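You operate a simulated robot arm through the tools that you are given. There is no shell and no other tool. Be economical: measure what you need, move in short steps, check, and stop when the job is done.

You are at the controls of a simulated robot arm. One attempt, no reset.

TASK
Take the bracket that says "51" from the main board of the grey parts shelf and put it on the low shelf of the entry stand. Take the black-handled tote on the top of the side table and put it away on the marked bay of the low table. Take the mount marked "21" from the top of the side table and leave it on the top of the low table. Put one of the cups from the top of the side table on the top of the wiring bench. Switch the red lock rocker on. Turn the force knob to 8 kN. Turn the vacuum knob to 0.2 bar. Shut the gate. The order is free. Set down upright: bracket, cup.

The check looks at the end state, three seconds after you hand in, the way a careful person would. Anything else that was tipped, shoved, dropped, spilled or broken makes it a failure.

THE ROBOT
A 5-joint arm with a fingered hand on a trunk, on a base that drives. Base frame: it is fixed to the floor where the robot stands at the start and does not move with it; the origin is under the middle of the robot, x ahead of it, y to its left, z up. Units: mm, rad, N and s.
With the tool pointing down near the work surface it reaches from about 280 to 580 mm from the robot's upright axis, wherever it stands. Its first joint turns from -2.007 to 2.007 rad. Places, roughly: black-handled tote (31x22x17 cm) [5300, 100, 900]; bracket [500, 250, 750]; cup (6x6x10 cm) [6400, 100, 900]; force knob [7300, -7300, 800]; gate [2100, -100, 1000]; low shelf of the entry stand [3600, -1700, 400]; marked bay of the low table [4300, -1500, 700]; mount [5750, 0, 750]; red lock rocker [6000, -100, 700]; top of the low table [4500, -1600, 700]; top of the wiring bench [4100, 200, 900]; vacuum knob [5700, -7500, 700]. The tool tilts only in the upright plane through the base axis and itself; it spins freely about its own axis. Payload 2.9 kg.
The tool frame sits at the grasp point between the pads (the TCP): z along the fingers, y along the line on which they close. The tips reach 22 mm beyond it. Largest opening 124 mm; the body of the gripper starts 60 mm behind the TCP. The gripper is a hand of 3 fingers: y runs from the thumb to the fingers, the wrist lies at [0, 0, -218] in the tool frame, and closing takes about 1.5 s.
Orientation is told as [roll, pitch, yaw] about the base's x, y, z axes, in that order, counted from this pose: with the fingers straight down and closing along the base's y, the tool's x points along the base's -x, its y along +y and its z along -z.

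THE INTERFACE
- The arm moves only by the tool apply_moves. Its argument "motion" is a list of rows, each a list of 3 entries, a list of its own where there are three numbers: the turn, a rotation vector about the tool's x, y, z in rad, then the shift along the tool's x, y, z in mm, then the opening in per cent of the stroke, from 0 (shut) to 100 (fully open). In form: [[[ax, ay, az], [dx, dy, dz], gripper], ...]. A call has 1 to 10 rows; each row shifts and turns the commanded pose from where the row before left it, along the tool's axes as they then stand. Rows are played at 5 a second. More than 50 mm and 0.15 rad between two rows, or a gripper value outside its range, and nothing of the call is played. Where a pose cannot be reached the arm comes as near as it can. A force on the tool above 40 N (or 10 N above the force at the start of the call, whichever is more), or a blocked arm, ends the call early, and 0.2 s more pass. Each finger travels about 153 mm/s and halts on what it meets, pressing with about 27 N; the grip force reading is that of the motor and also rises with nothing between the fingers. The clock runs only during rows and for 0.2 s after the last one: add rows that do not move to give the fingers time. It gives the time, the measured TCP pose, the force on the tool (base axes), the opening and the grip force at its end, in the units of the frame above (readings bear some noise), with the torque about the TCP (base axes, N m) and any sound that the robot's microphone picked up, and new pictures: "views" is both (left out), scene, wrist or none.
- Cameras (640 x 400 px; columns grow to the right, rows downward): "scene" is now at [16.5, 152.2, 1571.5]; the picture's right is [0.09, -1.00, 0.00], its down [-0.78, -0.07, -0.63] and it looks along [0.62, 0.06, -0.78] (base axes); focal length 270 px, centre (320, 200). "wrist" rides on the gripper at [64, -37, -75] in the tool frame; the picture's right is [0.50, 0.87, 0.00], its down [-0.62, 0.36, -0.70] and it looks along [-0.61, 0.35, 0.71] (tool axes); focal length 230 px, centre (320, 200). There is no depth. A picture from a camera that has moved, and an enlarged one, comes with that camera's place and axes in the base frame and with its lens.
- slide_trunk(by): slides the trunk up (or, below 0, down) by that many mm; the arm and the scene camera ride with it, the base frame stays. It gives what a move gives, with no picture.
- steer(legs): drives the robot by 1 to 6 legs, each [ahead, left, turn to the left] in mm, mm and rad, along the robot's own axes; the way and the turn of a leg run together, so that a leg with both is an arc; at most 1500 mm and 3.142 rad a leg. The arm and the cameras ride along, it lands a little off, and it stops where it bumps. It gives what a move gives, and a new picture of the scene camera.
- set_grasp(shape): the hand has 3 fingers and takes this shape, open, in about a second: jaw (thumb against the fingers, like two jaws); tri (thumb and two fingers); tip (a fingertip pinch); poke (one finger out to press); point (the index stretched); flat (the hand flat); cup (the hand cupped); fist (a fist). The gripper value then closes the fingers along that shape, each until it touches; the sizes above hold for jaw. It gives what a move gives, with no picture.
- aim_head(pan, tilt): turns the head with the scene camera to pan (to the left, within 2.705 rad either way) and tilt (down, from -0.506 to 1.204), counted from straight ahead of the robot. It gives what a move gives, and a new picture of the scene camera.
- inspect(camera, box): a new picture of the part [left, top, right, bottom] of that camera's present view, enlarged. No time passes.
- close_job(): hands the job in; it is judged then, once.

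Work in short steps. Places have to be worked out from the pictures, the camera data and where the tool is seen: move nearer, look again, correct. Check each grasp and each placing, and mend what went wrong. You have 186 turns and 260 pictures in all, those below and enlarged ones among them. Open the gripper and draw the arm clear of the work before you hand the job in, unless the task says otherwise.

The tools are called as a command line: name --argument value ..., lists and objects as JSON in quotes. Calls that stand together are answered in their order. apply_moves: Moves the arm, as the interface text tells. Its arguments: {"type":"object","properties":{"motion":{"type":"array","items":{"type":"array"}},"views":{"type":"string","enum":["both","scene","wrist","none"]}},"required":["motion"]} The other tools are called the same way: slide_trunk (by) slides the trunk up or down; set_grasp (shape) gives the hand a shape; steer (legs) drives the base; aim_head (pan, tilt) turns the head that bears the scene camera; inspect (camera, box) takes an enlarged picture of a part of a camera's view; close_job () hands the job in.

At the start:

```text
clock: 0.0
tool_pos: [369.9, 106.3, 964.3]
orientation: [0.001, -0.001, 0.001]
wrist_force: [-0.4, -0.8, 0.0]
moment: [0.0, 0.02, 0.02]
grip_width: 123.9
grasp_force: 0.1
shape: jaw
trunk travel left (down, up): [-675.0, 315.0]
robot x, y, heading: [4.2, 4.3, -0.001]
head pan, tilt: [0.091, 0.892]
```

scene: 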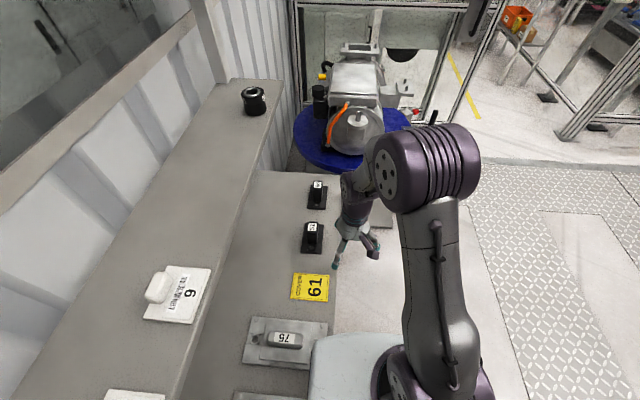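
wrist: 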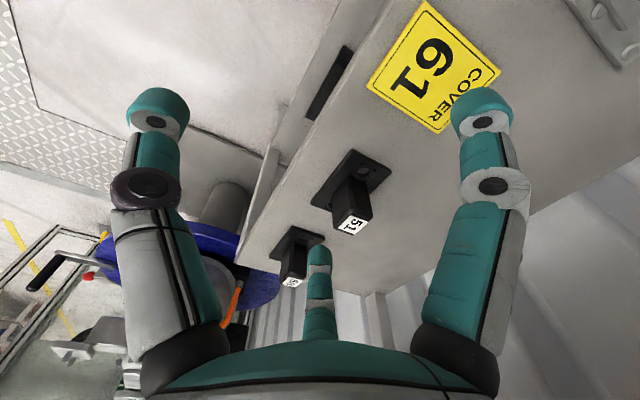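

I start by enlarging the view of the brackets on the shelf and the surroundings.

inspect --camera "scene" --box '[240, 160, 400, 260]'

inspect --camera "wrist" --box '[240, 120, 440, 300]'

```text
4.00 times, centred on (320, 210) of scene
camera zoom: at [16.5, 152.2, 1571.5], right [0.09, -1.0, 0.0], down [-0.78, -0.07, -0.63], along [0.62, 0.06, -0.78], focal length 1078 px, centre (320, 160)
```

zoom: 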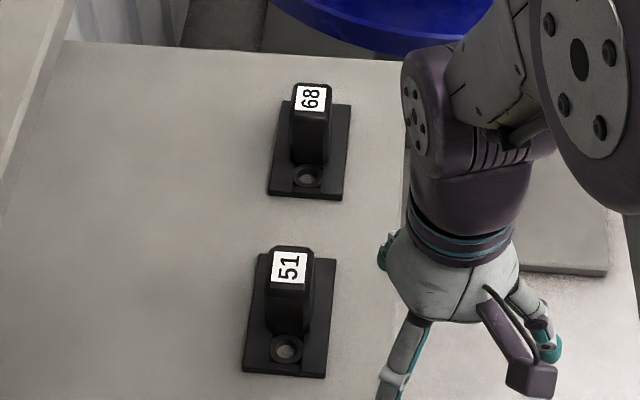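

```text
2.22 times, centred on (340, 210) of wrist
camera zoom: at [305.4, 69.6, 1039.5], right [-0.5, 0.87, 0.0], down [0.62, 0.36, 0.7], along [0.61, 0.35, -0.71], focal length 511 px, centre (276, 178)
```

zoom: 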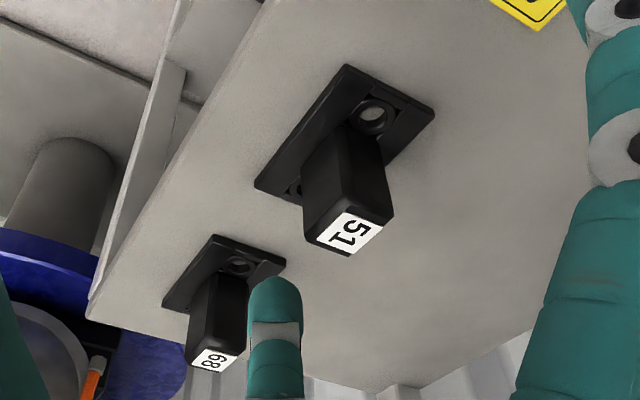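

The "51" label sits at about (494, 225, 832) and the shelf board at about z=770. I move above it and look again.

apply_moves --motion '[[[0, 0, 0], [-31, 30, 0], 100], [[0, 0, 0], [-31, 30, 0], 100], [[0, 0, 0], [-31, 30, 10], 100], [[0, 0, 0], [-31, 29, 20], 100], [[0, 0, 0], [0, 0, 0], 100], [[0, 0, 0], [0, 0, 0], 100]]'

```text
clock: 1.4
tool_pos: [495.3, 225.9, 926.1]
orientation: [0.0, 0.002, 0.0]
wrist_force: [-0.2, -0.7, 0.2]
moment: [-0.02, 0.01, 0.0]
grip_width: 124.0
grasp_force: 0.0
shape: jaw
trunk travel left (down, up): [-675.0, 315.0]
robot x, y, heading: [-2.1, 1.8, 0.004]
head pan, tilt: [0.091, 0.892]
camera scene: at [17.1, 152.6, 1571.4], right [0.09, -1.0, 0.0], down [-0.78, -0.07, -0.63], along [0.62, 0.06, -0.78], focal length 270 px, centre (320, 200)
camera wrist: at [430.7, 189.0, 1002.9], right [-0.5, 0.87, 0.0], down [0.62, 0.36, 0.7], along [0.61, 0.35, -0.71], focal length 230 px, centre (320, 200)
```

scene: 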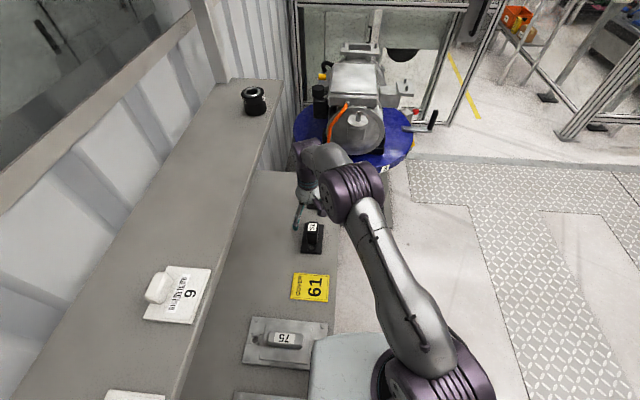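
wrist: 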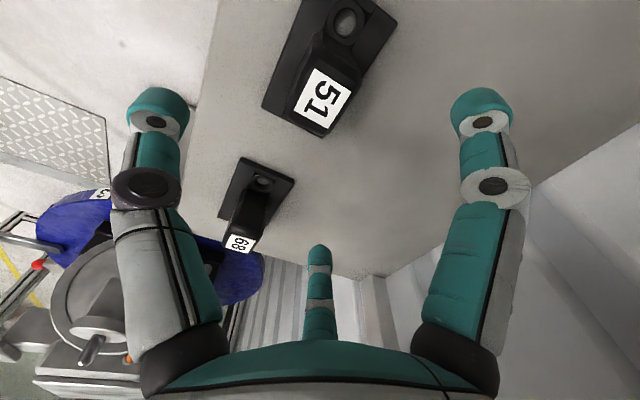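

The label is at about (487, 224, 831) and the plate is aligned with x, so I centre on it and descend with the hand open.

apply_moves --motion '[[[0, 0, 0], [8, -2, 30], 100], [[0, 0, 0], [0, 0, 30], 100], [[0, 0, 0], [0, 0, 30], 100], [[0, 0, 0], [0, 0, 26], 100], [[0, 0, 0], [0, 0, 0], 100]]'

```text
clock: 2.6
tool_pos: [484.6, 223.0, 815.7]
orientation: [0.001, 0.001, 0.001]
wrist_force: [-0.1, 0.3, 0.1]
moment: [-0.01, -0.01, 0.02]
grip_width: 123.8
grasp_force: 0.1
shape: jaw
trunk travel left (down, up): [-675.0, 315.0]
robot x, y, heading: [-2.0, 2.3, -0.001]
head pan, tilt: [0.091, 0.892]
camera scene: at [16.3, 152.1, 1571.5], right [0.09, -1.0, 0.0], down [-0.78, -0.07, -0.63], along [0.63, 0.06, -0.78], focal length 270 px, centre (320, 200)
camera wrist: at [420.7, 185.5, 890.0], right [-0.5, 0.87, 0.0], down [0.62, 0.36, 0.7], along [0.61, 0.35, -0.71], focal length 230 px, centre (320, 200)
```

scene: 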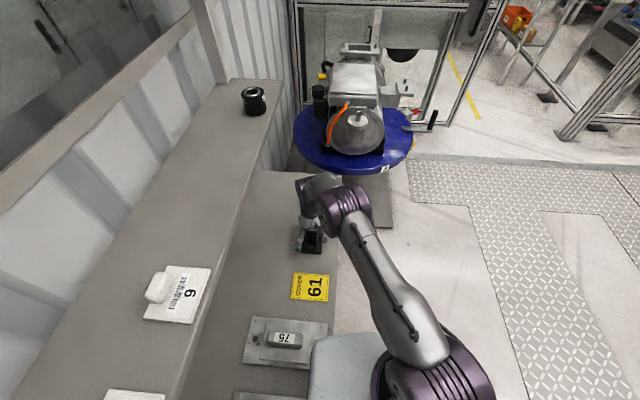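
wrist: 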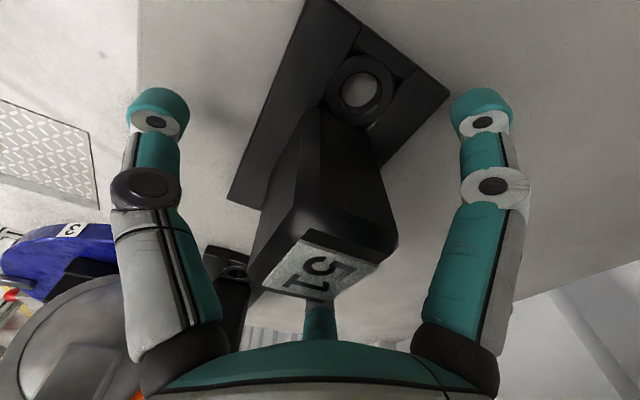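

The block stands between the fingers and its top is about 30 mm above the TCP. I close.

apply_moves --motion '[[[0, 0, 0], [0, 0, 0], 50], [[0, 0, 0], [0, 0, 0], 20], [[0, 0, 0], [0, 0, 0], 0], [[0, 0, 0], [0, 0, 0], 0], [[0, 0, 0], [0, 0, 0], 0], [[0, 0, 0], [0, 0, 0], 0], [[0, 0, 0], [0, 0, 0], 0], [[0, 0, 0], [0, 0, 0], 0]]' --views "wrist"

```text
clock: 4.4
tool_pos: [484.6, 222.5, 814.2]
orientation: [0.0, 0.0, 0.001]
wrist_force: [-0.2, 0.6, 0.1]
moment: [-0.1, 0.05, -0.06]
grip_width: 36.8
grasp_force: 26.8
shape: jaw
trunk travel left (down, up): [-675.0, 315.0]
robot x, y, heading: [3.1, 4.3, -0.0]
head pan, tilt: [0.091, 0.892]
camera wrist: at [421.1, 185.8, 890.1], right [-0.5, 0.87, 0.0], down [0.62, 0.36, 0.7], along [0.61, 0.35, -0.71], focal length 230 px, centre (320, 200)
```

wrist: 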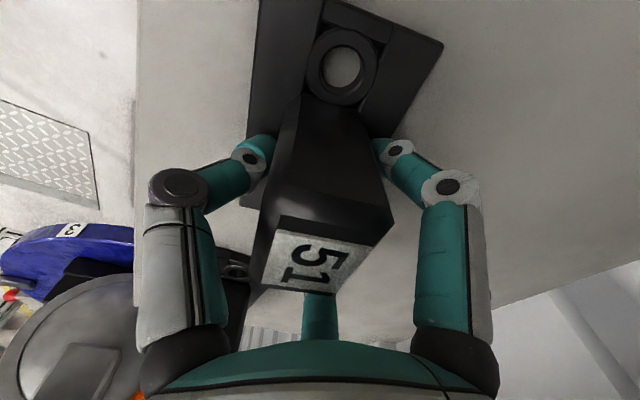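

The grip is firm at 36.8 mm. I lift straight up and draw the arm in.

apply_moves --motion '[[[0, 0, 0], [0, 0, -30], 0], [[0, 0, 0], [0, 0, -40], 0], [[0, 0, 0], [0, 0, -40], 0], [[0, 0, 0], [0, 0, -40], 0], [[0, 0, 0], [30, -30, -20], 0], [[0, 0, 0], [30, -30, 0], 0], [[0, 0, 0], [30, -30, 0], 0], [[0, 0, 0], [10, -30, 0], 0], [[0, 0, 0], [0, 0, 0], 0]]'

aim_head --pan -0.4 --tilt 0.4

```text
clock: 6.4
tool_pos: [387.4, 104.7, 989.1]
orientation: [-0.001, 0.0, 0.0]
wrist_force: [0.3, 0.9, -6.4]
moment: [0.06, -0.12, 0.02]
grip_width: 35.1
grasp_force: 27.4
shape: jaw
trunk travel left (down, up): [-675.0, 315.0]
robot x, y, heading: [2.0, 1.6, 0.001]
head pan, tilt: [0.091, 0.892]
camera scene: at [17.4, 153.2, 1571.3], right [0.09, -1.0, 0.0], down [-0.78, -0.07, -0.63], along [0.62, 0.06, -0.78], focal length 270 px, centre (320, 200)
camera wrist: at [323.5, 68.4, 1063.7], right [-0.5, 0.87, 0.0], down [0.62, 0.36, 0.7], along [0.61, 0.35, -0.71], focal length 230 px, centre (320, 200)
```

scene: 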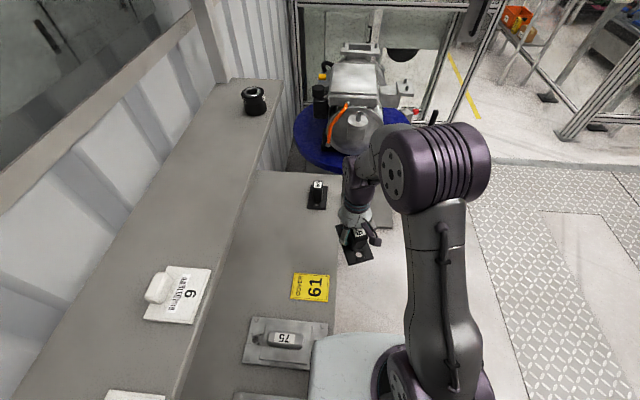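
wrist: 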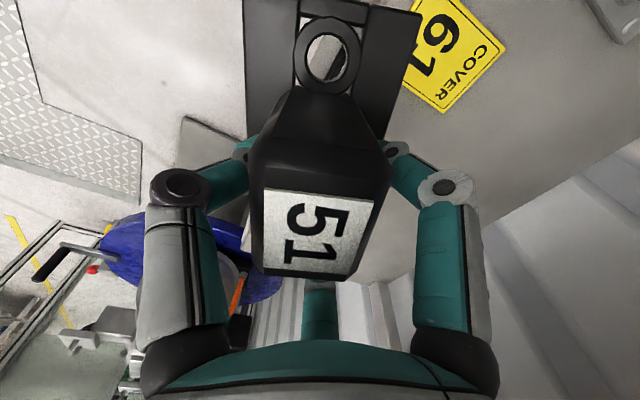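

```text
clock: 7.3
tool_pos: [388.1, 104.4, 987.6]
orientation: [-0.001, 0.001, -0.001]
wrist_force: [-0.1, -0.2, -6.6]
moment: [0.07, -0.12, -0.02]
grip_width: 34.8
grasp_force: 26.8
shape: jaw
trunk travel left (down, up): [-675.0, 315.0]
robot x, y, heading: [-3.5, -0.5, -0.002]
head pan, tilt: [-0.4, 0.4]
camera scene: at [27.1, 109.7, 1613.7], right [-0.39, -0.92, 0.0], down [-0.36, 0.15, -0.92], along [0.85, -0.36, -0.39], focal length 270 px, centre (320, 200)
```

scene: 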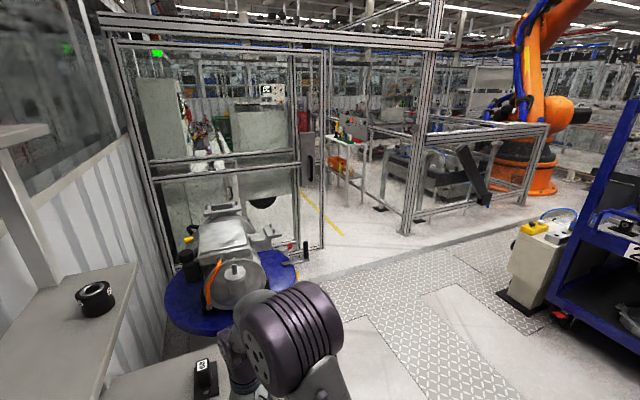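

The bracket is held (6.5 N). I enlarge the scene to understand the gate and the paths.

inspect --camera "scene" --box '[100, 0, 420, 200]'

aim_head --pan -1.2 --tilt 0.4

```text
2.00 times, centred on (260, 100) of scene
camera zoom: at [27.1, 109.7, 1613.7], right [-0.39, -0.92, 0.0], down [-0.36, 0.15, -0.92], along [0.85, -0.36, -0.39], focal length 539 px, centre (440, 400)
```

zoom: 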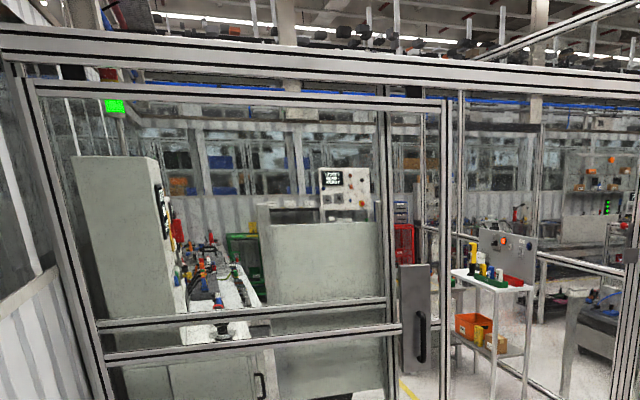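

```text
clock: 8.5
tool_pos: [388.3, 104.8, 987.9]
orientation: [-0.001, 0.0, -0.001]
wrist_force: [-0.7, -0.2, -7.4]
moment: [0.06, -0.09, 0.0]
grip_width: 34.9
grasp_force: 27.0
shape: jaw
trunk travel left (down, up): [-675.0, 315.0]
robot x, y, heading: [-2.3, 2.5, 0.002]
head pan, tilt: [-1.201, 0.4]
camera scene: at [-24.7, 59.2, 1613.8], right [-0.93, -0.36, 0.0], down [-0.14, 0.36, -0.92], along [0.33, -0.86, -0.39], focal length 270 px, centre (320, 200)
```

scene: 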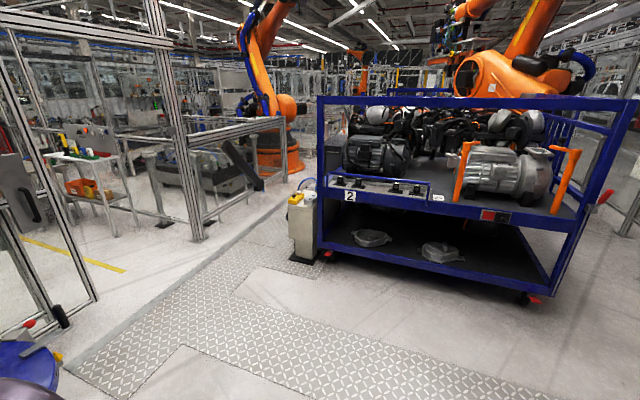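

The opening seems to lie beside a sliding gate at x≈2240, y from about -900 to -1930. I drive sideways first, keeping clear of the blue turntable, then look ahead.

steer --legs '[[0, -1150, 0]]'

aim_head --pan -0.1 --tilt 0.35

```text
clock: 14.3
tool_pos: [387.6, -1044.8, 988.0]
orientation: [0.001, 0.001, 0.001]
wrist_force: [0.7, -0.4, -6.1]
moment: [0.08, -0.1, 0.02]
grip_width: 35.0
grasp_force: 27.6
shape: jaw
trunk travel left (down, up): [-675.0, 315.0]
robot x, y, heading: [0.4, -1152.5, 0.002]
head pan, tilt: [-1.201, 0.4]
camera scene: at [-24.0, -1091.6, 1613.9], right [-0.93, -0.36, 0.0], down [-0.14, 0.36, -0.92], along [0.33, -0.86, -0.39], focal length 270 px, centre (320, 200)
```

scene: 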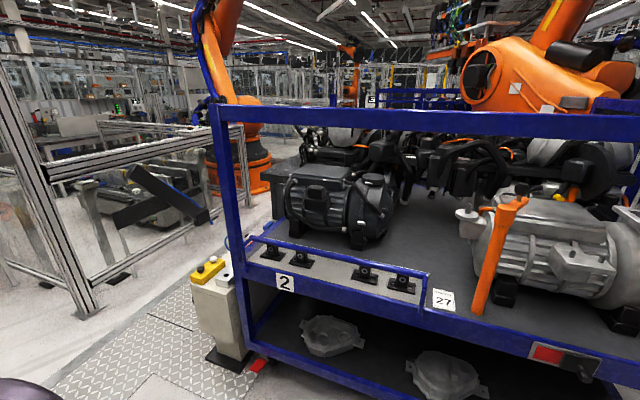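

```text
clock: 15.7
tool_pos: [389.0, -1044.7, 987.7]
orientation: [0.0, 0.0, 0.001]
wrist_force: [0.7, -1.2, -6.3]
moment: [0.09, -0.1, 0.04]
grip_width: 35.4
grasp_force: 27.1
shape: jaw
trunk travel left (down, up): [-675.0, 315.0]
robot x, y, heading: [0.0, -1145.6, 0.006]
head pan, tilt: [-0.099, 0.351]
camera scene: at [35.1, -1014.2, 1618.3], right [-0.1, -1.0, 0.0], down [-0.34, 0.03, -0.94], along [0.93, -0.09, -0.34], focal length 270 px, centre (320, 200)
```

scene: 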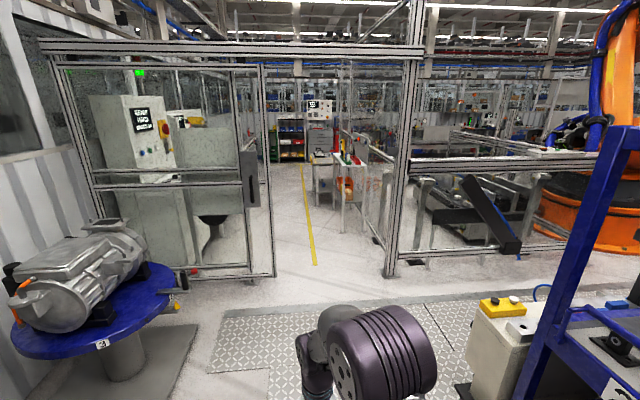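

The gap runs from y≈-755 to -1935 at x≈2250. I drive through its middle in two legs and look from inside.

steer --legs '[[1300, -150, 0], [1150, 0, 0]]'

aim_head --pan -0.3 --tilt 0.45

```text
clock: 27.6
tool_pos: [2818.5, -1254.3, 987.9]
orientation: [0.0, 0.001, -0.03]
wrist_force: [-0.4, 0.5, -7.3]
moment: [0.08, -0.08, 0.02]
grip_width: 34.8
grasp_force: 26.8
shape: jaw
trunk travel left (down, up): [-675.0, 315.0]
robot x, y, heading: [2427.9, -1343.4, -0.031]
head pan, tilt: [-0.099, 0.351]
camera scene: at [2466.6, -1210.5, 1618.3], right [-0.13, -0.99, 0.0], down [-0.34, 0.04, -0.94], along [0.93, -0.12, -0.34], focal length 270 px, centre (320, 200)
```

scene: 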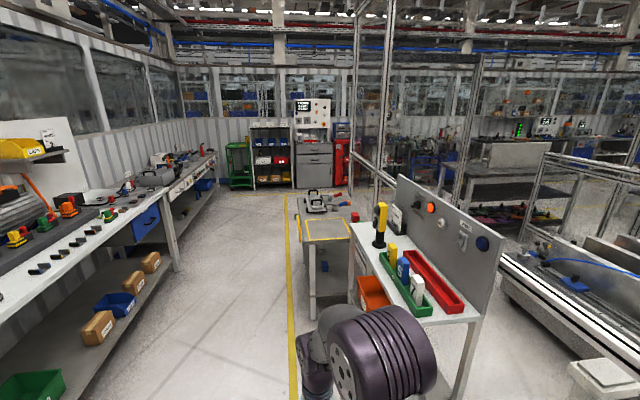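

```text
clock: 28.3
tool_pos: [2819.2, -1252.2, 989.2]
orientation: [0.002, -0.001, -0.031]
wrist_force: [0.3, 0.6, -6.8]
moment: [0.05, -0.11, 0.03]
grip_width: 34.9
grasp_force: 26.7
shape: jaw
trunk travel left (down, up): [-675.0, 315.0]
robot x, y, heading: [2431.0, -1346.9, -0.031]
head pan, tilt: [-0.3, 0.45]
camera scene: at [2460.8, -1228.1, 1609.2], right [-0.33, -0.95, 0.0], down [-0.41, 0.14, -0.9], along [0.85, -0.29, -0.44], focal length 270 px, centre (320, 200)
```

scene: 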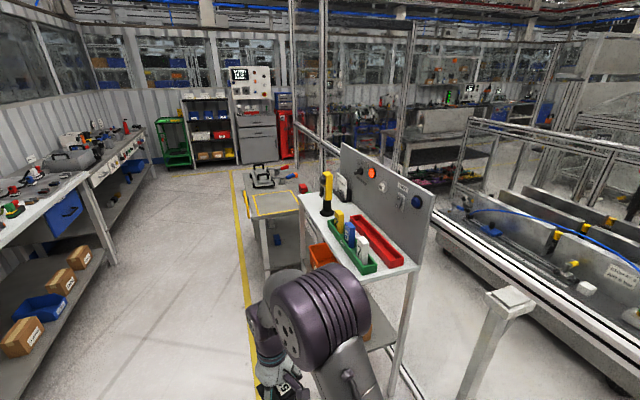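

The entry stand is the tiered stand at x≈3150–4050, front at y≈-1560, with a back panel on its -y side. I drive alongside, turn to face it, and look at the low shelf.

steer --legs '[[1100, 400, 0], [0, 0, -1.54]]'

aim_head --pan 0.0 --tilt 0.8

```text
clock: 38.1
tool_pos: [3594.4, -1399.7, 988.4]
orientation: [0.0, 0.0, -1.668]
wrist_force: [-0.2, 0.2, -6.7]
moment: [-0.1, -0.05, -0.01]
grip_width: 34.7
grasp_force: 27.2
shape: jaw
trunk travel left (down, up): [-675.0, 315.0]
robot x, y, heading: [3528.1, -1006.2, -1.666]
head pan, tilt: [-0.3, 0.45]
camera scene: at [3643.0, -1044.3, 1609.1], right [-0.92, 0.39, 0.0], down [0.17, 0.4, -0.9], along [-0.35, -0.83, -0.44], focal length 270 px, centre (320, 200)
```

scene: 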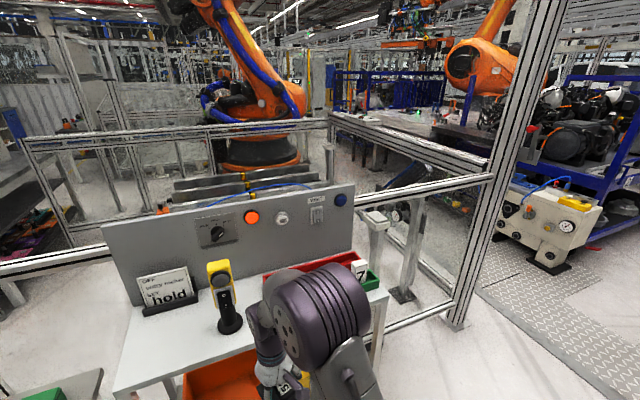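

```text
clock: 38.9
tool_pos: [3594.6, -1400.6, 988.2]
orientation: [0.001, 0.002, -1.667]
wrist_force: [-0.3, -0.3, -7.4]
moment: [-0.07, -0.07, 0.02]
grip_width: 34.7
grasp_force: 26.7
shape: jaw
trunk travel left (down, up): [-675.0, 315.0]
robot x, y, heading: [3527.5, -1001.1, -1.667]
head pan, tilt: [0.0, 0.799]
camera scene: at [3670.7, -1039.7, 1578.8], right [-1.0, 0.1, 0.0], down [0.07, 0.71, -0.7], along [-0.07, -0.69, -0.72], focal length 270 px, centre (320, 200)
```

scene: 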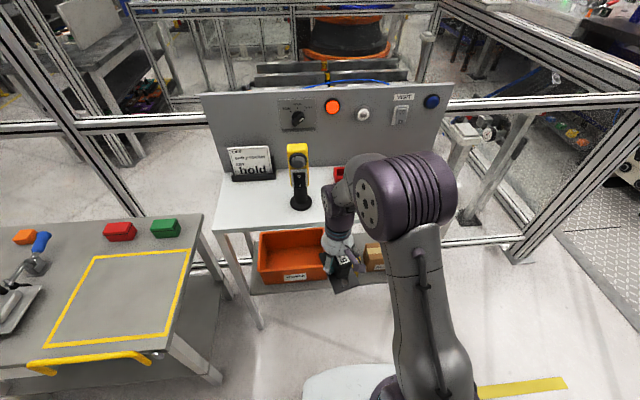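

The low shelf holds an orange bin on the left and a box on the right. I back off and lower the trunk to see under the top.

steer --legs '[[-250, 0, 0.09]]'

slide_trunk --by -480

aim_head --pan 0.0 --tilt 0.6

```text
clock: 40.8
tool_pos: [3643.7, -1137.9, 988.5]
orientation: [0.003, 0.0, -1.578]
wrist_force: [0.6, 0.5, -6.6]
moment: [-0.14, -0.08, -0.01]
grip_width: 34.8
grasp_force: 27.2
shape: jaw
trunk travel left (down, up): [-675.0, 315.0]
robot x, y, heading: [3540.8, -752.8, -1.581]
head pan, tilt: [0.0, 0.799]
camera scene: at [3686.5, -772.0, 1578.7], right [-1.0, 0.01, 0.0], down [0.01, 0.72, -0.7], along [-0.01, -0.7, -0.72], focal length 270 px, centre (320, 200)
```

scene: 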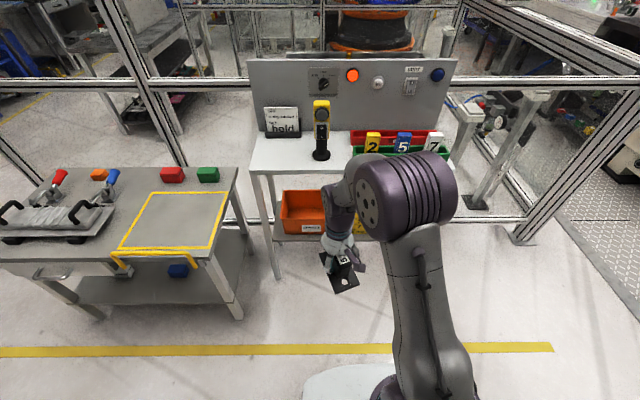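

```text
refused: -480 is not a number from -400 to 400
```

```text
clock: 41.5
tool_pos: [3642.6, -1138.1, 988.4]
orientation: [0.0, 0.002, -1.576]
wrist_force: [0.6, -0.5, -6.9]
moment: [-0.12, -0.09, -0.02]
grip_width: 34.8
grasp_force: 27.4
shape: jaw
trunk travel left (down, up): [-675.0, 315.0]
robot x, y, heading: [3541.5, -755.1, -1.58]
head pan, tilt: [0.0, 0.6]
camera scene: at [3686.4, -780.7, 1595.5], right [-1.0, 0.01, 0.0], down [0.0, 0.57, -0.82], along [-0.01, -0.82, -0.57], focal length 270 px, centre (320, 200)
```

scene: 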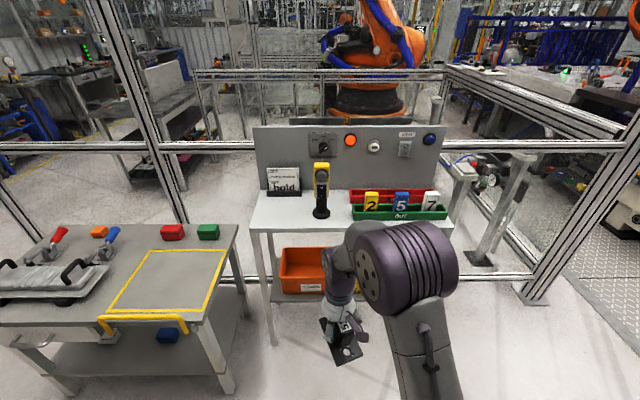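

I lower the trunk by 400 and look.

slide_trunk --by -400

aim_head --pan 0.0 --tilt 0.5

```text
clock: 45.3
tool_pos: [3643.5, -1138.6, 589.6]
orientation: [0.0, 0.0, -1.576]
wrist_force: [-0.4, -0.1, -7.2]
moment: [-0.03, -0.05, -0.01]
grip_width: 34.6
grasp_force: 27.5
shape: jaw
trunk travel left (down, up): [-275.0, 715.0]
robot x, y, heading: [3538.1, -752.3, -1.574]
head pan, tilt: [0.0, 0.6]
```

```text
clock: 46.0
tool_pos: [3642.3, -1138.7, 588.4]
orientation: [0.001, 0.002, -1.577]
wrist_force: [-0.5, -0.4, -6.7]
moment: [-0.12, -0.03, 0.01]
grip_width: 35.0
grasp_force: 26.7
shape: jaw
trunk travel left (down, up): [-275.0, 715.0]
robot x, y, heading: [3539.6, -752.7, -1.578]
head pan, tilt: [0.0, 0.499]
camera scene: at [3686.3, -782.8, 1204.6], right [-1.0, 0.01, 0.0], down [0.0, 0.48, -0.88], along [-0.01, -0.88, -0.48], focal length 270 px, centre (320, 200)
```

scene: 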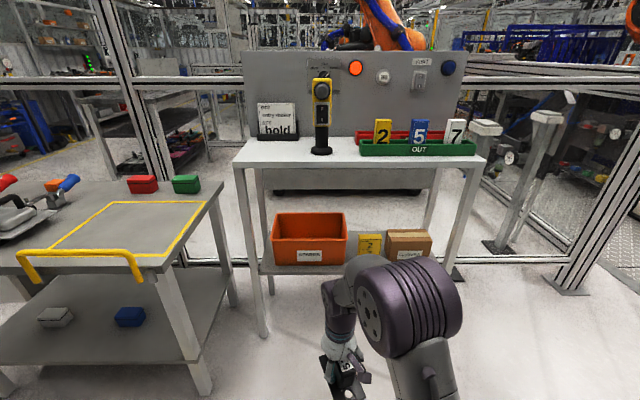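

inspect --camera "scene" --box '[230, 140, 490, 300]'

```text
2.46 times, centred on (360, 220) of scene
camera zoom: at [3686.3, -782.8, 1204.6], right [-1.0, 0.01, 0.0], down [0.0, 0.48, -0.88], along [-0.01, -0.88, -0.48], focal length 663 px, centre (222, 151)
```

zoom: 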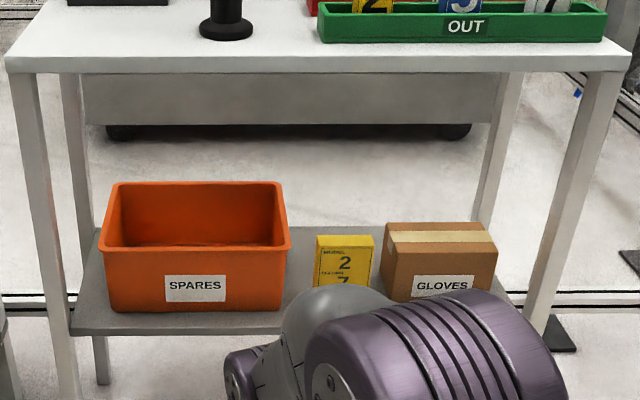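

The shelf (z≈415, y -1610 to -1904) is crowded. I shift right so that the arm does not hide its front part.

steer --legs '[[0, -330, 0]]'

inspect --camera "scene" --box '[130, 140, 410, 315]'

```text
clock: 48.2
tool_pos: [3310.6, -1134.8, 588.6]
orientation: [-0.001, 0.001, -1.589]
wrist_force: [0.1, 0.1, -6.5]
moment: [-0.09, -0.09, 0.0]
grip_width: 34.3
grasp_force: 27.5
shape: jaw
trunk travel left (down, up): [-275.0, 715.0]
robot x, y, heading: [3211.8, -743.2, -1.585]
head pan, tilt: [0.0, 0.499]
camera scene: at [3358.0, -780.2, 1204.7], right [-1.0, 0.02, 0.0], down [0.01, 0.48, -0.88], along [-0.02, -0.88, -0.48], focal length 270 px, centre (320, 200)
```

scene: 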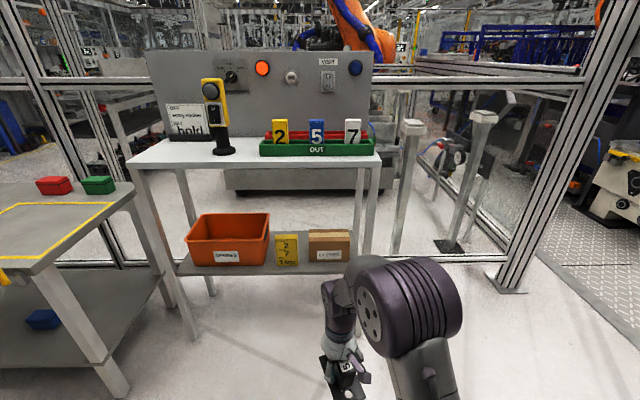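

```text
2.29 times, centred on (270, 228) of scene
camera zoom: at [3358.0, -780.2, 1204.7], right [-1.0, 0.02, 0.0], down [0.01, 0.48, -0.88], along [-0.02, -0.88, -0.48], focal length 616 px, centre (434, 137)
```

zoom: 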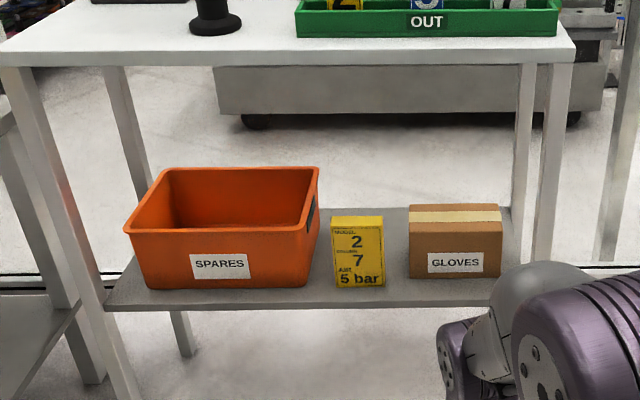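

There is a strip in front of the "GLOVES" box (y -1601 to about -1676, x 3213–3382) that fits the bracket with its long side along x. I spin the tool so that the plate lies along x, then drive nearer.

apply_moves --motion '[[[0, 0, -0.145], [0, 0, 0], 0], [[0, 0, -0.145], [0, 0, 0], 0], [[0, 0, -0.145], [0, 0, 0], 0], [[0, 0, -0.145], [0, 0, 0], 0], [[0, 0, -0.145], [0, 0, 0], 0], [[0, 0, -0.145], [0, 0, 0], 0], [[0, 0, -0.145], [0, 0, 0], 0], [[0, 0, -0.145], [0, 0, 0], 0], [[0, 0, -0.145], [0, 0, 0], 0], [[0, 0, -0.145], [0, 0, 0], 0]]' --views "none"

apply_moves --motion '[[[0, 0, -0.13], [0, 0, 0], 0], [[0, 0, 0], [0, 0, 0], 0]]' --views "none"

steer --legs '[[330, 0, 0.015]]'

```text
clock: 50.4
tool_pos: [3309.8, -1134.7, 588.2]
orientation: [0.002, 0.002, -0.137]
wrist_force: [0.4, -0.1, -6.4]
moment: [0.03, -0.09, -0.01]
grip_width: 34.6
grasp_force: 27.2
shape: jaw
trunk travel left (down, up): [-275.0, 715.0]
robot x, y, heading: [3212.3, -742.8, -1.588]
head pan, tilt: [0.0, 0.499]
```

```text
clock: 51.0
tool_pos: [3310.5, -1135.0, 587.0]
orientation: [0.001, -0.001, -0.006]
wrist_force: [-0.2, 0.1, -7.9]
moment: [0.08, -0.09, 0.0]
grip_width: 34.6
grasp_force: 26.8
shape: jaw
trunk travel left (down, up): [-275.0, 715.0]
robot x, y, heading: [3211.3, -747.3, -1.591]
head pan, tilt: [0.0, 0.499]
```

```text
clock: 53.1
tool_pos: [3316.2, -1463.9, 587.9]
orientation: [0.002, 0.001, 0.013]
wrist_force: [0.3, -0.4, -6.8]
moment: [0.09, -0.11, 0.03]
grip_width: 34.8
grasp_force: 27.4
shape: jaw
trunk travel left (down, up): [-275.0, 715.0]
robot x, y, heading: [3209.6, -1078.4, -1.571]
head pan, tilt: [0.0, 0.499]
camera scene: at [3356.2, -1108.6, 1204.6], right [-1.0, 0.0, 0.0], down [0.0, 0.48, -0.88], along [0.0, -0.88, -0.48], focal length 270 px, centre (320, 200)
```

scene: 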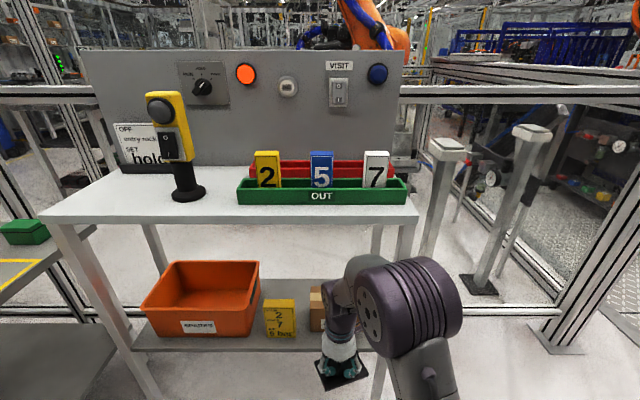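

I enlarge the shelf area for better coordinates.

inspect --camera "scene" --box '[120, 250, 440, 400]'

inspect --camera "wrist" --box '[0, 0, 640, 400]'

```text
2.00 times, centred on (280, 325) of scene
camera zoom: at [3356.2, -1108.6, 1204.6], right [-1.0, 0.0, 0.0], down [0.0, 0.48, -0.88], along [0.0, -0.88, -0.48], focal length 539 px, centre (400, -50)
```

zoom: 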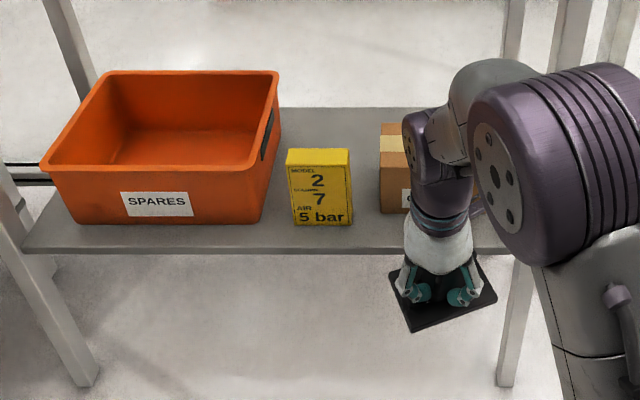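

```text
1.00 times, centred on (320, 200) of wrist (not enlarged: the box is as wide or as high as the picture)
camera zoom: at [3252.5, -1502.0, 663.5], right [-0.51, 0.86, 0.0], down [0.61, 0.36, 0.7], along [0.6, 0.36, -0.71], focal length 230 px, centre (320, 200)
```

zoom: 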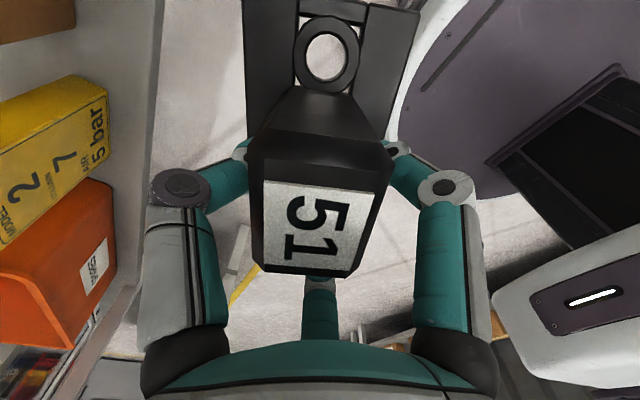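

Fingers would hit the gloves box in the front strip, so the free spot is behind the yellow card (x≈3475, y≈-1775), reached by carrying the bracket tilted over the card. I back off, centre the robot at x≈3475, and bring the tool straight ahead with the plate along y.

steer --legs '[[-200, 265, 0]]'

apply_moves --motion '[[[0, 0, 0.145], [0, 0, 0], 0], [[0, 0, 0.145], [0, 0, 0], 0], [[0, 0, 0.145], [0, 0, 0], 0], [[0, 0, 0.145], [0, 0, 0], 0], [[0, 0, 0.145], [0, 0, 0], 0], [[0, 0, 0.145], [0, 0, 0], 0], [[0, 0, 0.145], [0, 0, 0], 0], [[0, 0, 0.145], [0, 0, 0], 0], [[0, 0, 0.145], [0, 0, 0], 0], [[0, 0, 0.145], [0, 0, 0], 0]]' --views "none"

apply_moves --motion '[[[0, 0, 0.12], [0, -35, 0], 0], [[0, 0, 0], [0, -35, 0], 0], [[0, 0, 0], [0, -35, 0], 0], [[0, 0, 0], [0, 0, 0], 0]]' --views "none"

```text
clock: 55.3
tool_pos: [3574.1, -1264.1, 587.6]
orientation: [0.002, 0.0, 0.012]
wrist_force: [-0.8, 0.2, -7.2]
moment: [0.08, -0.07, 0.0]
grip_width: 35.0
grasp_force: 26.9
shape: jaw
trunk travel left (down, up): [-275.0, 715.0]
robot x, y, heading: [3468.9, -876.9, -1.574]
head pan, tilt: [0.0, 0.499]
camera scene: at [3613.4, -908.5, 1204.6], right [-1.0, 0.0, 0.0], down [0.0, 0.48, -0.88], along [0.0, -0.88, -0.48], focal length 270 px, centre (320, 200)
```

scene: 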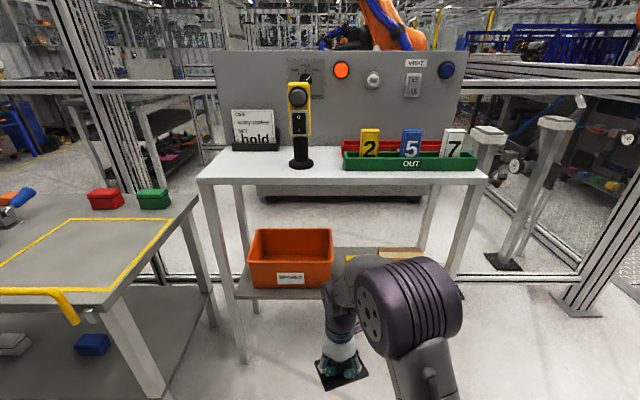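

```text
clock: 57.5
tool_pos: [3573.7, -1264.4, 587.1]
orientation: [-0.001, 0.002, -1.44]
wrist_force: [0.2, 0.7, -6.5]
moment: [-0.09, -0.06, 0.01]
grip_width: 34.3
grasp_force: 26.4
shape: jaw
trunk travel left (down, up): [-275.0, 715.0]
robot x, y, heading: [3469.2, -877.9, -1.567]
head pan, tilt: [0.0, 0.499]
```

```text
clock: 58.5
tool_pos: [3468.7, -1266.8, 588.1]
orientation: [-0.001, 0.002, -1.557]
wrist_force: [0.0, 0.5, -6.5]
moment: [-0.05, -0.11, -0.01]
grip_width: 34.4
grasp_force: 27.0
shape: jaw
trunk travel left (down, up): [-275.0, 715.0]
robot x, y, heading: [3467.6, -875.8, -1.566]
head pan, tilt: [0.0, 0.499]
```

I tilt the tool 60° forward while extending.

apply_moves --motion '[[[0, -0.15, 0], [-21, 0, -10], 0], [[0, -0.15, 0], [-22.3, 0, -6.8], 0], [[0, -0.15, 0], [-23, 0, -3.3], 0], [[0, -0.15, 0], [-23.3, 0, 0.1], 0], [[0, -0.15, 0], [-23, 0, 3.6], 0], [[0, -0.15, 0], [-22.2, 0, 7], 0], [[0, -0.15, 0], [-20.9, 0, 10.2], 0], [[0, 0, 0], [0, 0, 0], 0], [[0, 0, 0], [0, 0, 0], 0]]'

```text
clock: 60.5
tool_pos: [3470.9, -1414.9, 657.1]
orientation: [-0.004, -1.048, -1.557]
wrist_force: [0.0, 0.7, -6.9]
moment: [-0.02, -0.08, -0.02]
grip_width: 34.1
grasp_force: 26.8
shape: jaw
trunk travel left (down, up): [-275.0, 715.0]
robot x, y, heading: [3467.7, -877.6, -1.564]
head pan, tilt: [0.0, 0.499]
camera scene: at [3613.1, -908.8, 1204.7], right [-1.0, 0.0, 0.0], down [0.0, 0.48, -0.88], along [0.0, -0.88, -0.48], focal length 270 px, centre (320, 200)
camera wrist: at [3434.0, -1318.8, 639.8], right [0.86, 0.26, -0.44], down [0.36, 0.3, 0.88], along [0.36, -0.92, 0.17], focal length 230 px, centre (320, 200)
```

scene: 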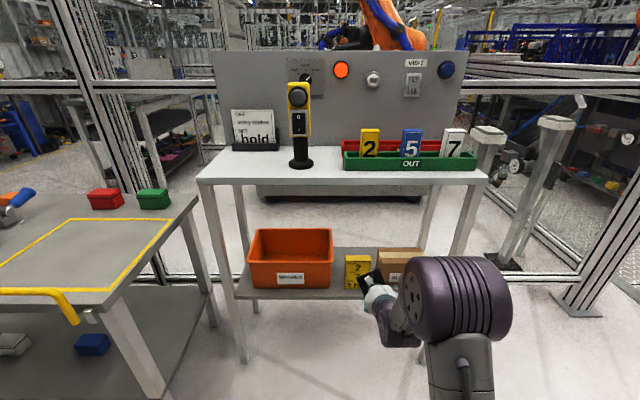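
wrist: 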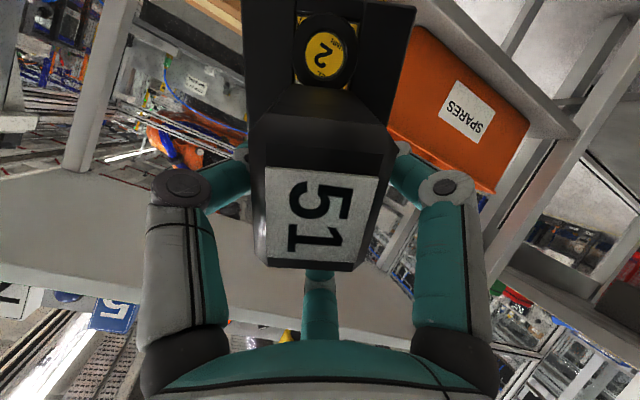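

The tilted pose works. I lower the trunk by 200 and raise the arm by the same, so that the elbow stays under the stand's top.

slide_trunk --by -200

apply_moves --motion '[[[0, 0, 0], [-36.4, 0, -21], 0], [[0, 0, 0], [-36.4, 0, -21], 0], [[0, 0, 0], [-36.4, 0, -21], 0], [[0, 0, 0], [-36.4, 0, -21], 0], [[0, 0, 0], [-36.4, 0, -21], 0], [[0, 0, 0], [0, 0, 0], 0], [[0, 0, 0], [0, 0, 0], 0]]' --views "scene"

```text
clock: 62.7
tool_pos: [3472.1, -1415.8, 456.6]
orientation: [-0.004, -1.046, -1.557]
wrist_force: [-0.5, 0.9, -6.7]
moment: [-0.01, -0.07, -0.01]
grip_width: 34.3
grasp_force: 27.0
shape: jaw
trunk travel left (down, up): [-75.0, 915.0]
robot x, y, heading: [3468.5, -877.5, -1.568]
head pan, tilt: [0.0, 0.499]
```

```text
clock: 64.3
tool_pos: [3474.2, -1413.8, 667.5]
orientation: [-0.003, -1.048, -1.556]
wrist_force: [0.0, 0.9, -7.3]
moment: [-0.05, -0.09, -0.01]
grip_width: 33.9
grasp_force: 26.3
shape: jaw
trunk travel left (down, up): [-75.0, 915.0]
robot x, y, heading: [3464.4, -880.7, -1.574]
head pan, tilt: [0.0, 0.499]
camera scene: at [3613.1, -908.6, 1004.7], right [-1.0, 0.0, 0.0], down [0.0, 0.48, -0.88], along [0.0, -0.88, -0.48], focal length 270 px, centre (320, 200)
```

scene: 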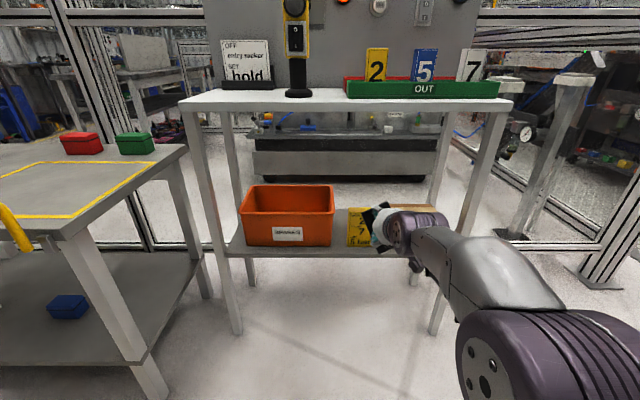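

The yellow card's top is at z≈568 and the stand's underside is about 880. I raise slightly and drive ahead so that the bracket passes over the card.

apply_moves --motion '[[[0, 0, 0], [-13, 0, -7.5], 0], [[0, 0, 0], [0, 0, 0], 0]]' --views "none"

steer --legs '[[190, 0, 0]]'

```text
clock: 64.9
tool_pos: [3472.7, -1414.6, 681.1]
orientation: [-0.001, -1.047, -1.557]
wrist_force: [-0.5, 0.0, -6.8]
moment: [0.05, -0.04, 0.0]
grip_width: 33.8
grasp_force: 27.3
shape: jaw
trunk travel left (down, up): [-75.0, 915.0]
robot x, y, heading: [3465.0, -876.7, -1.566]
head pan, tilt: [0.0, 0.499]
```

```text
clock: 66.4
tool_pos: [3469.0, -1603.1, 680.6]
orientation: [-0.001, -1.047, -1.563]
wrist_force: [0.4, 0.4, -6.7]
moment: [-0.01, -0.04, 0.0]
grip_width: 33.8
grasp_force: 27.2
shape: jaw
trunk travel left (down, up): [-75.0, 915.0]
robot x, y, heading: [3467.5, -1066.0, -1.572]
head pan, tilt: [0.0, 0.499]
camera scene: at [3612.8, -1098.4, 1004.7], right [-1.0, 0.0, 0.0], down [0.0, 0.48, -0.88], along [0.0, -0.88, -0.48], focal length 270 px, centre (320, 200)
```

scene: 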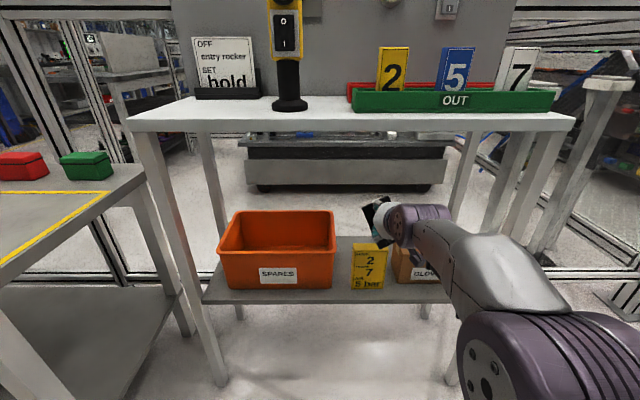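

Clear so far; I continue ahead 185 mm.

steer --legs '[[182, 0, 0]]'

inspect --camera "wrist" --box '[0, 0, 640, 400]'

```text
clock: 67.9
tool_pos: [3472.9, -1783.9, 680.3]
orientation: [-0.002, -1.048, -1.558]
wrist_force: [-0.6, 0.8, -7.2]
moment: [0.01, -0.06, 0.0]
grip_width: 33.4
grasp_force: 27.4
shape: jaw
trunk travel left (down, up): [-75.0, 915.0]
robot x, y, heading: [3465.0, -1246.0, -1.568]
head pan, tilt: [0.0, 0.499]
camera scene: at [3612.7, -1279.7, 1004.7], right [-1.0, 0.0, 0.0], down [0.0, 0.48, -0.88], along [0.0, -0.88, -0.48], focal length 270 px, centre (320, 200)
```

scene: 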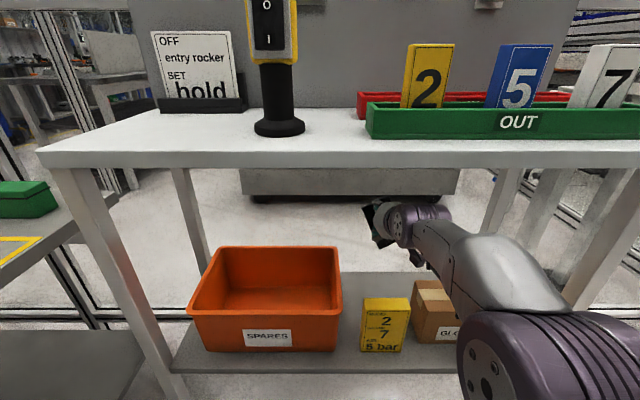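

```text
1.00 times, centred on (320, 200) of wrist (not enlarged: the box is as wide or as high as the picture)
camera zoom: at [3434.2, -1688.0, 663.3], right [0.86, 0.26, -0.43], down [0.35, 0.3, 0.88], along [0.36, -0.92, 0.17], focal length 230 px, centre (320, 200)
```

zoom: 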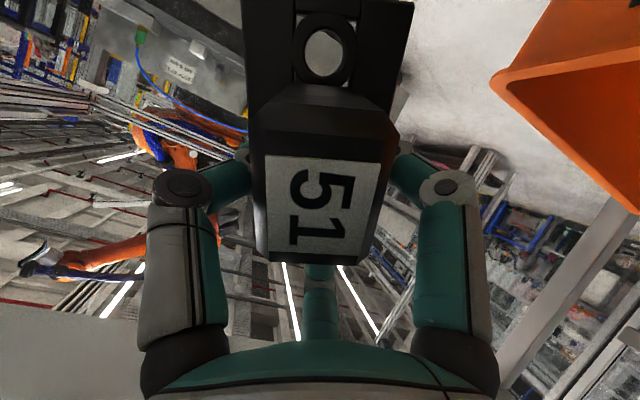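

The bracket is behind the card. I rotate it upright while descending, keeping the wrist under the stand's top.

apply_moves --motion '[[[0, 0.15, 0], [27, 0, 13.3], 0], [[0, 0.15, 0], [23.1, 0, 15.9], 0], [[0, 0.15, 0], [18.5, 0, 17], 0], [[0, 0.15, 0], [12.4, 0, 14.6], 0], [[0, 0.15, 0], [8.7, 0, 13.5], 0], [[0, 0.15, 0], [5.4, 0, 10.9], 0], [[0, 0.148, 0], [3.5, 0, 9.6], 0], [[0, 0, 0], [0, 0, 0], 0], [[0, 0, 0], [0, 0, 0], 0]]'

```text
clock: 69.9
tool_pos: [3470.4, -1770.0, 539.8]
orientation: [-0.001, 0.002, -1.561]
wrist_force: [0.4, -0.4, -6.7]
moment: [-0.12, -0.09, -0.01]
grip_width: 33.6
grasp_force: 26.9
shape: jaw
trunk travel left (down, up): [-75.0, 915.0]
robot x, y, heading: [3466.8, -1248.3, -1.569]
head pan, tilt: [0.0, 0.499]
camera scene: at [3612.7, -1279.7, 1004.7], right [-1.0, 0.0, 0.0], down [0.0, 0.48, -0.88], along [0.0, -0.88, -0.48], focal length 270 px, centre (320, 200)
camera wrist: at [3433.7, -1706.2, 615.9], right [0.86, 0.51, 0.0], down [0.36, -0.61, 0.7], along [0.36, -0.6, -0.71], focal length 230 px, centre (320, 200)
```

scene: 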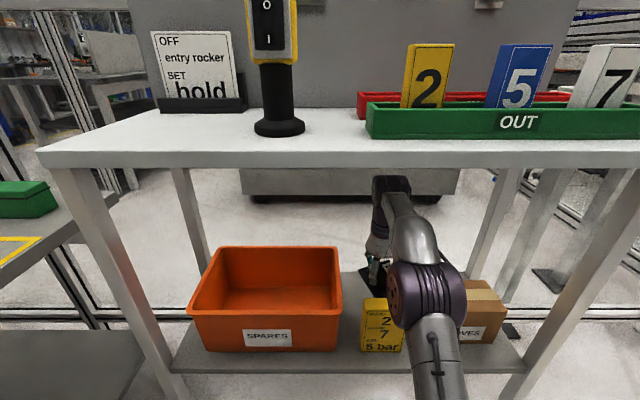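
wrist: 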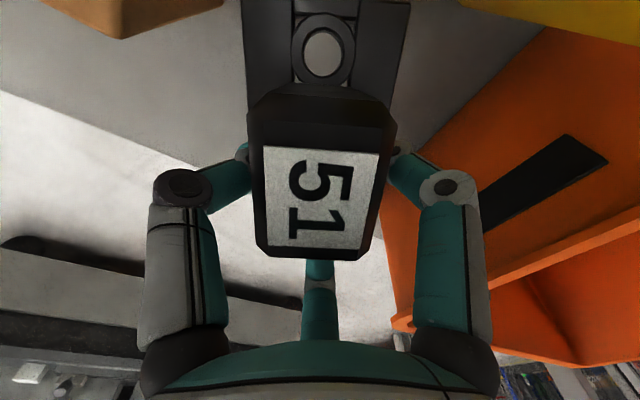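

Upright over the free spot with no contact. I descend most of the way.

apply_moves --motion '[[[0, 0, 0], [0, 0, 20], 0], [[0, 0, 0], [0, 0, 20], 0], [[0, 0, 0], [0, 0, 18], 0], [[0, 0, 0], [0, 0, 0], 0]]'

```text
clock: 70.9
tool_pos: [3472.6, -1771.6, 481.8]
orientation: [0.001, 0.001, -1.56]
wrist_force: [-0.8, 0.6, -6.8]
moment: [-0.09, -0.05, 0.01]
grip_width: 33.3
grasp_force: 26.7
shape: jaw
trunk travel left (down, up): [-75.0, 915.0]
robot x, y, heading: [3469.9, -1246.9, -1.572]
head pan, tilt: [0.0, 0.499]
camera scene: at [3612.7, -1279.8, 1004.7], right [-1.0, 0.0, 0.0], down [0.0, 0.48, -0.88], along [0.0, -0.88, -0.48], focal length 270 px, centre (320, 200)
camera wrist: at [3435.9, -1707.8, 557.4], right [0.86, 0.51, 0.0], down [0.36, -0.61, 0.7], along [0.36, -0.6, -0.71], focal length 230 px, centre (320, 200)
```

scene: 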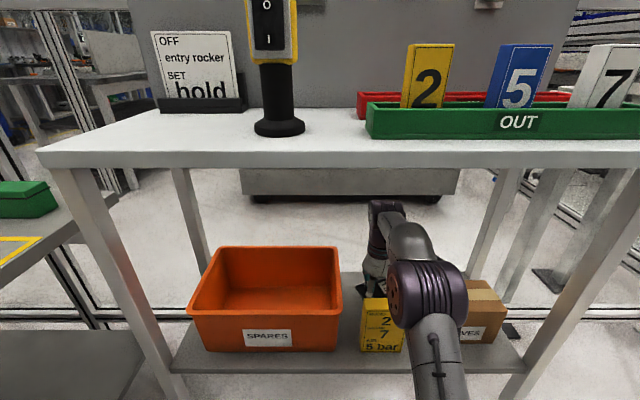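
wrist: 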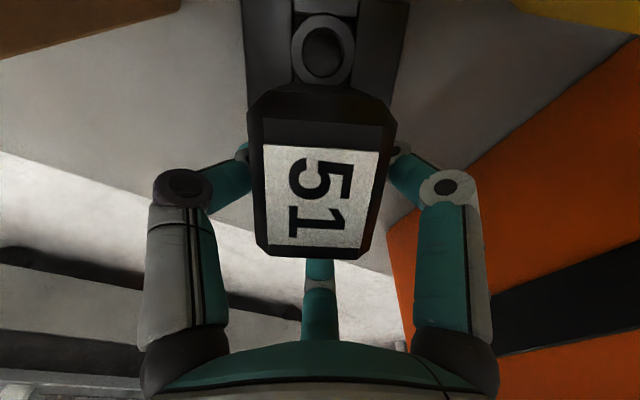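

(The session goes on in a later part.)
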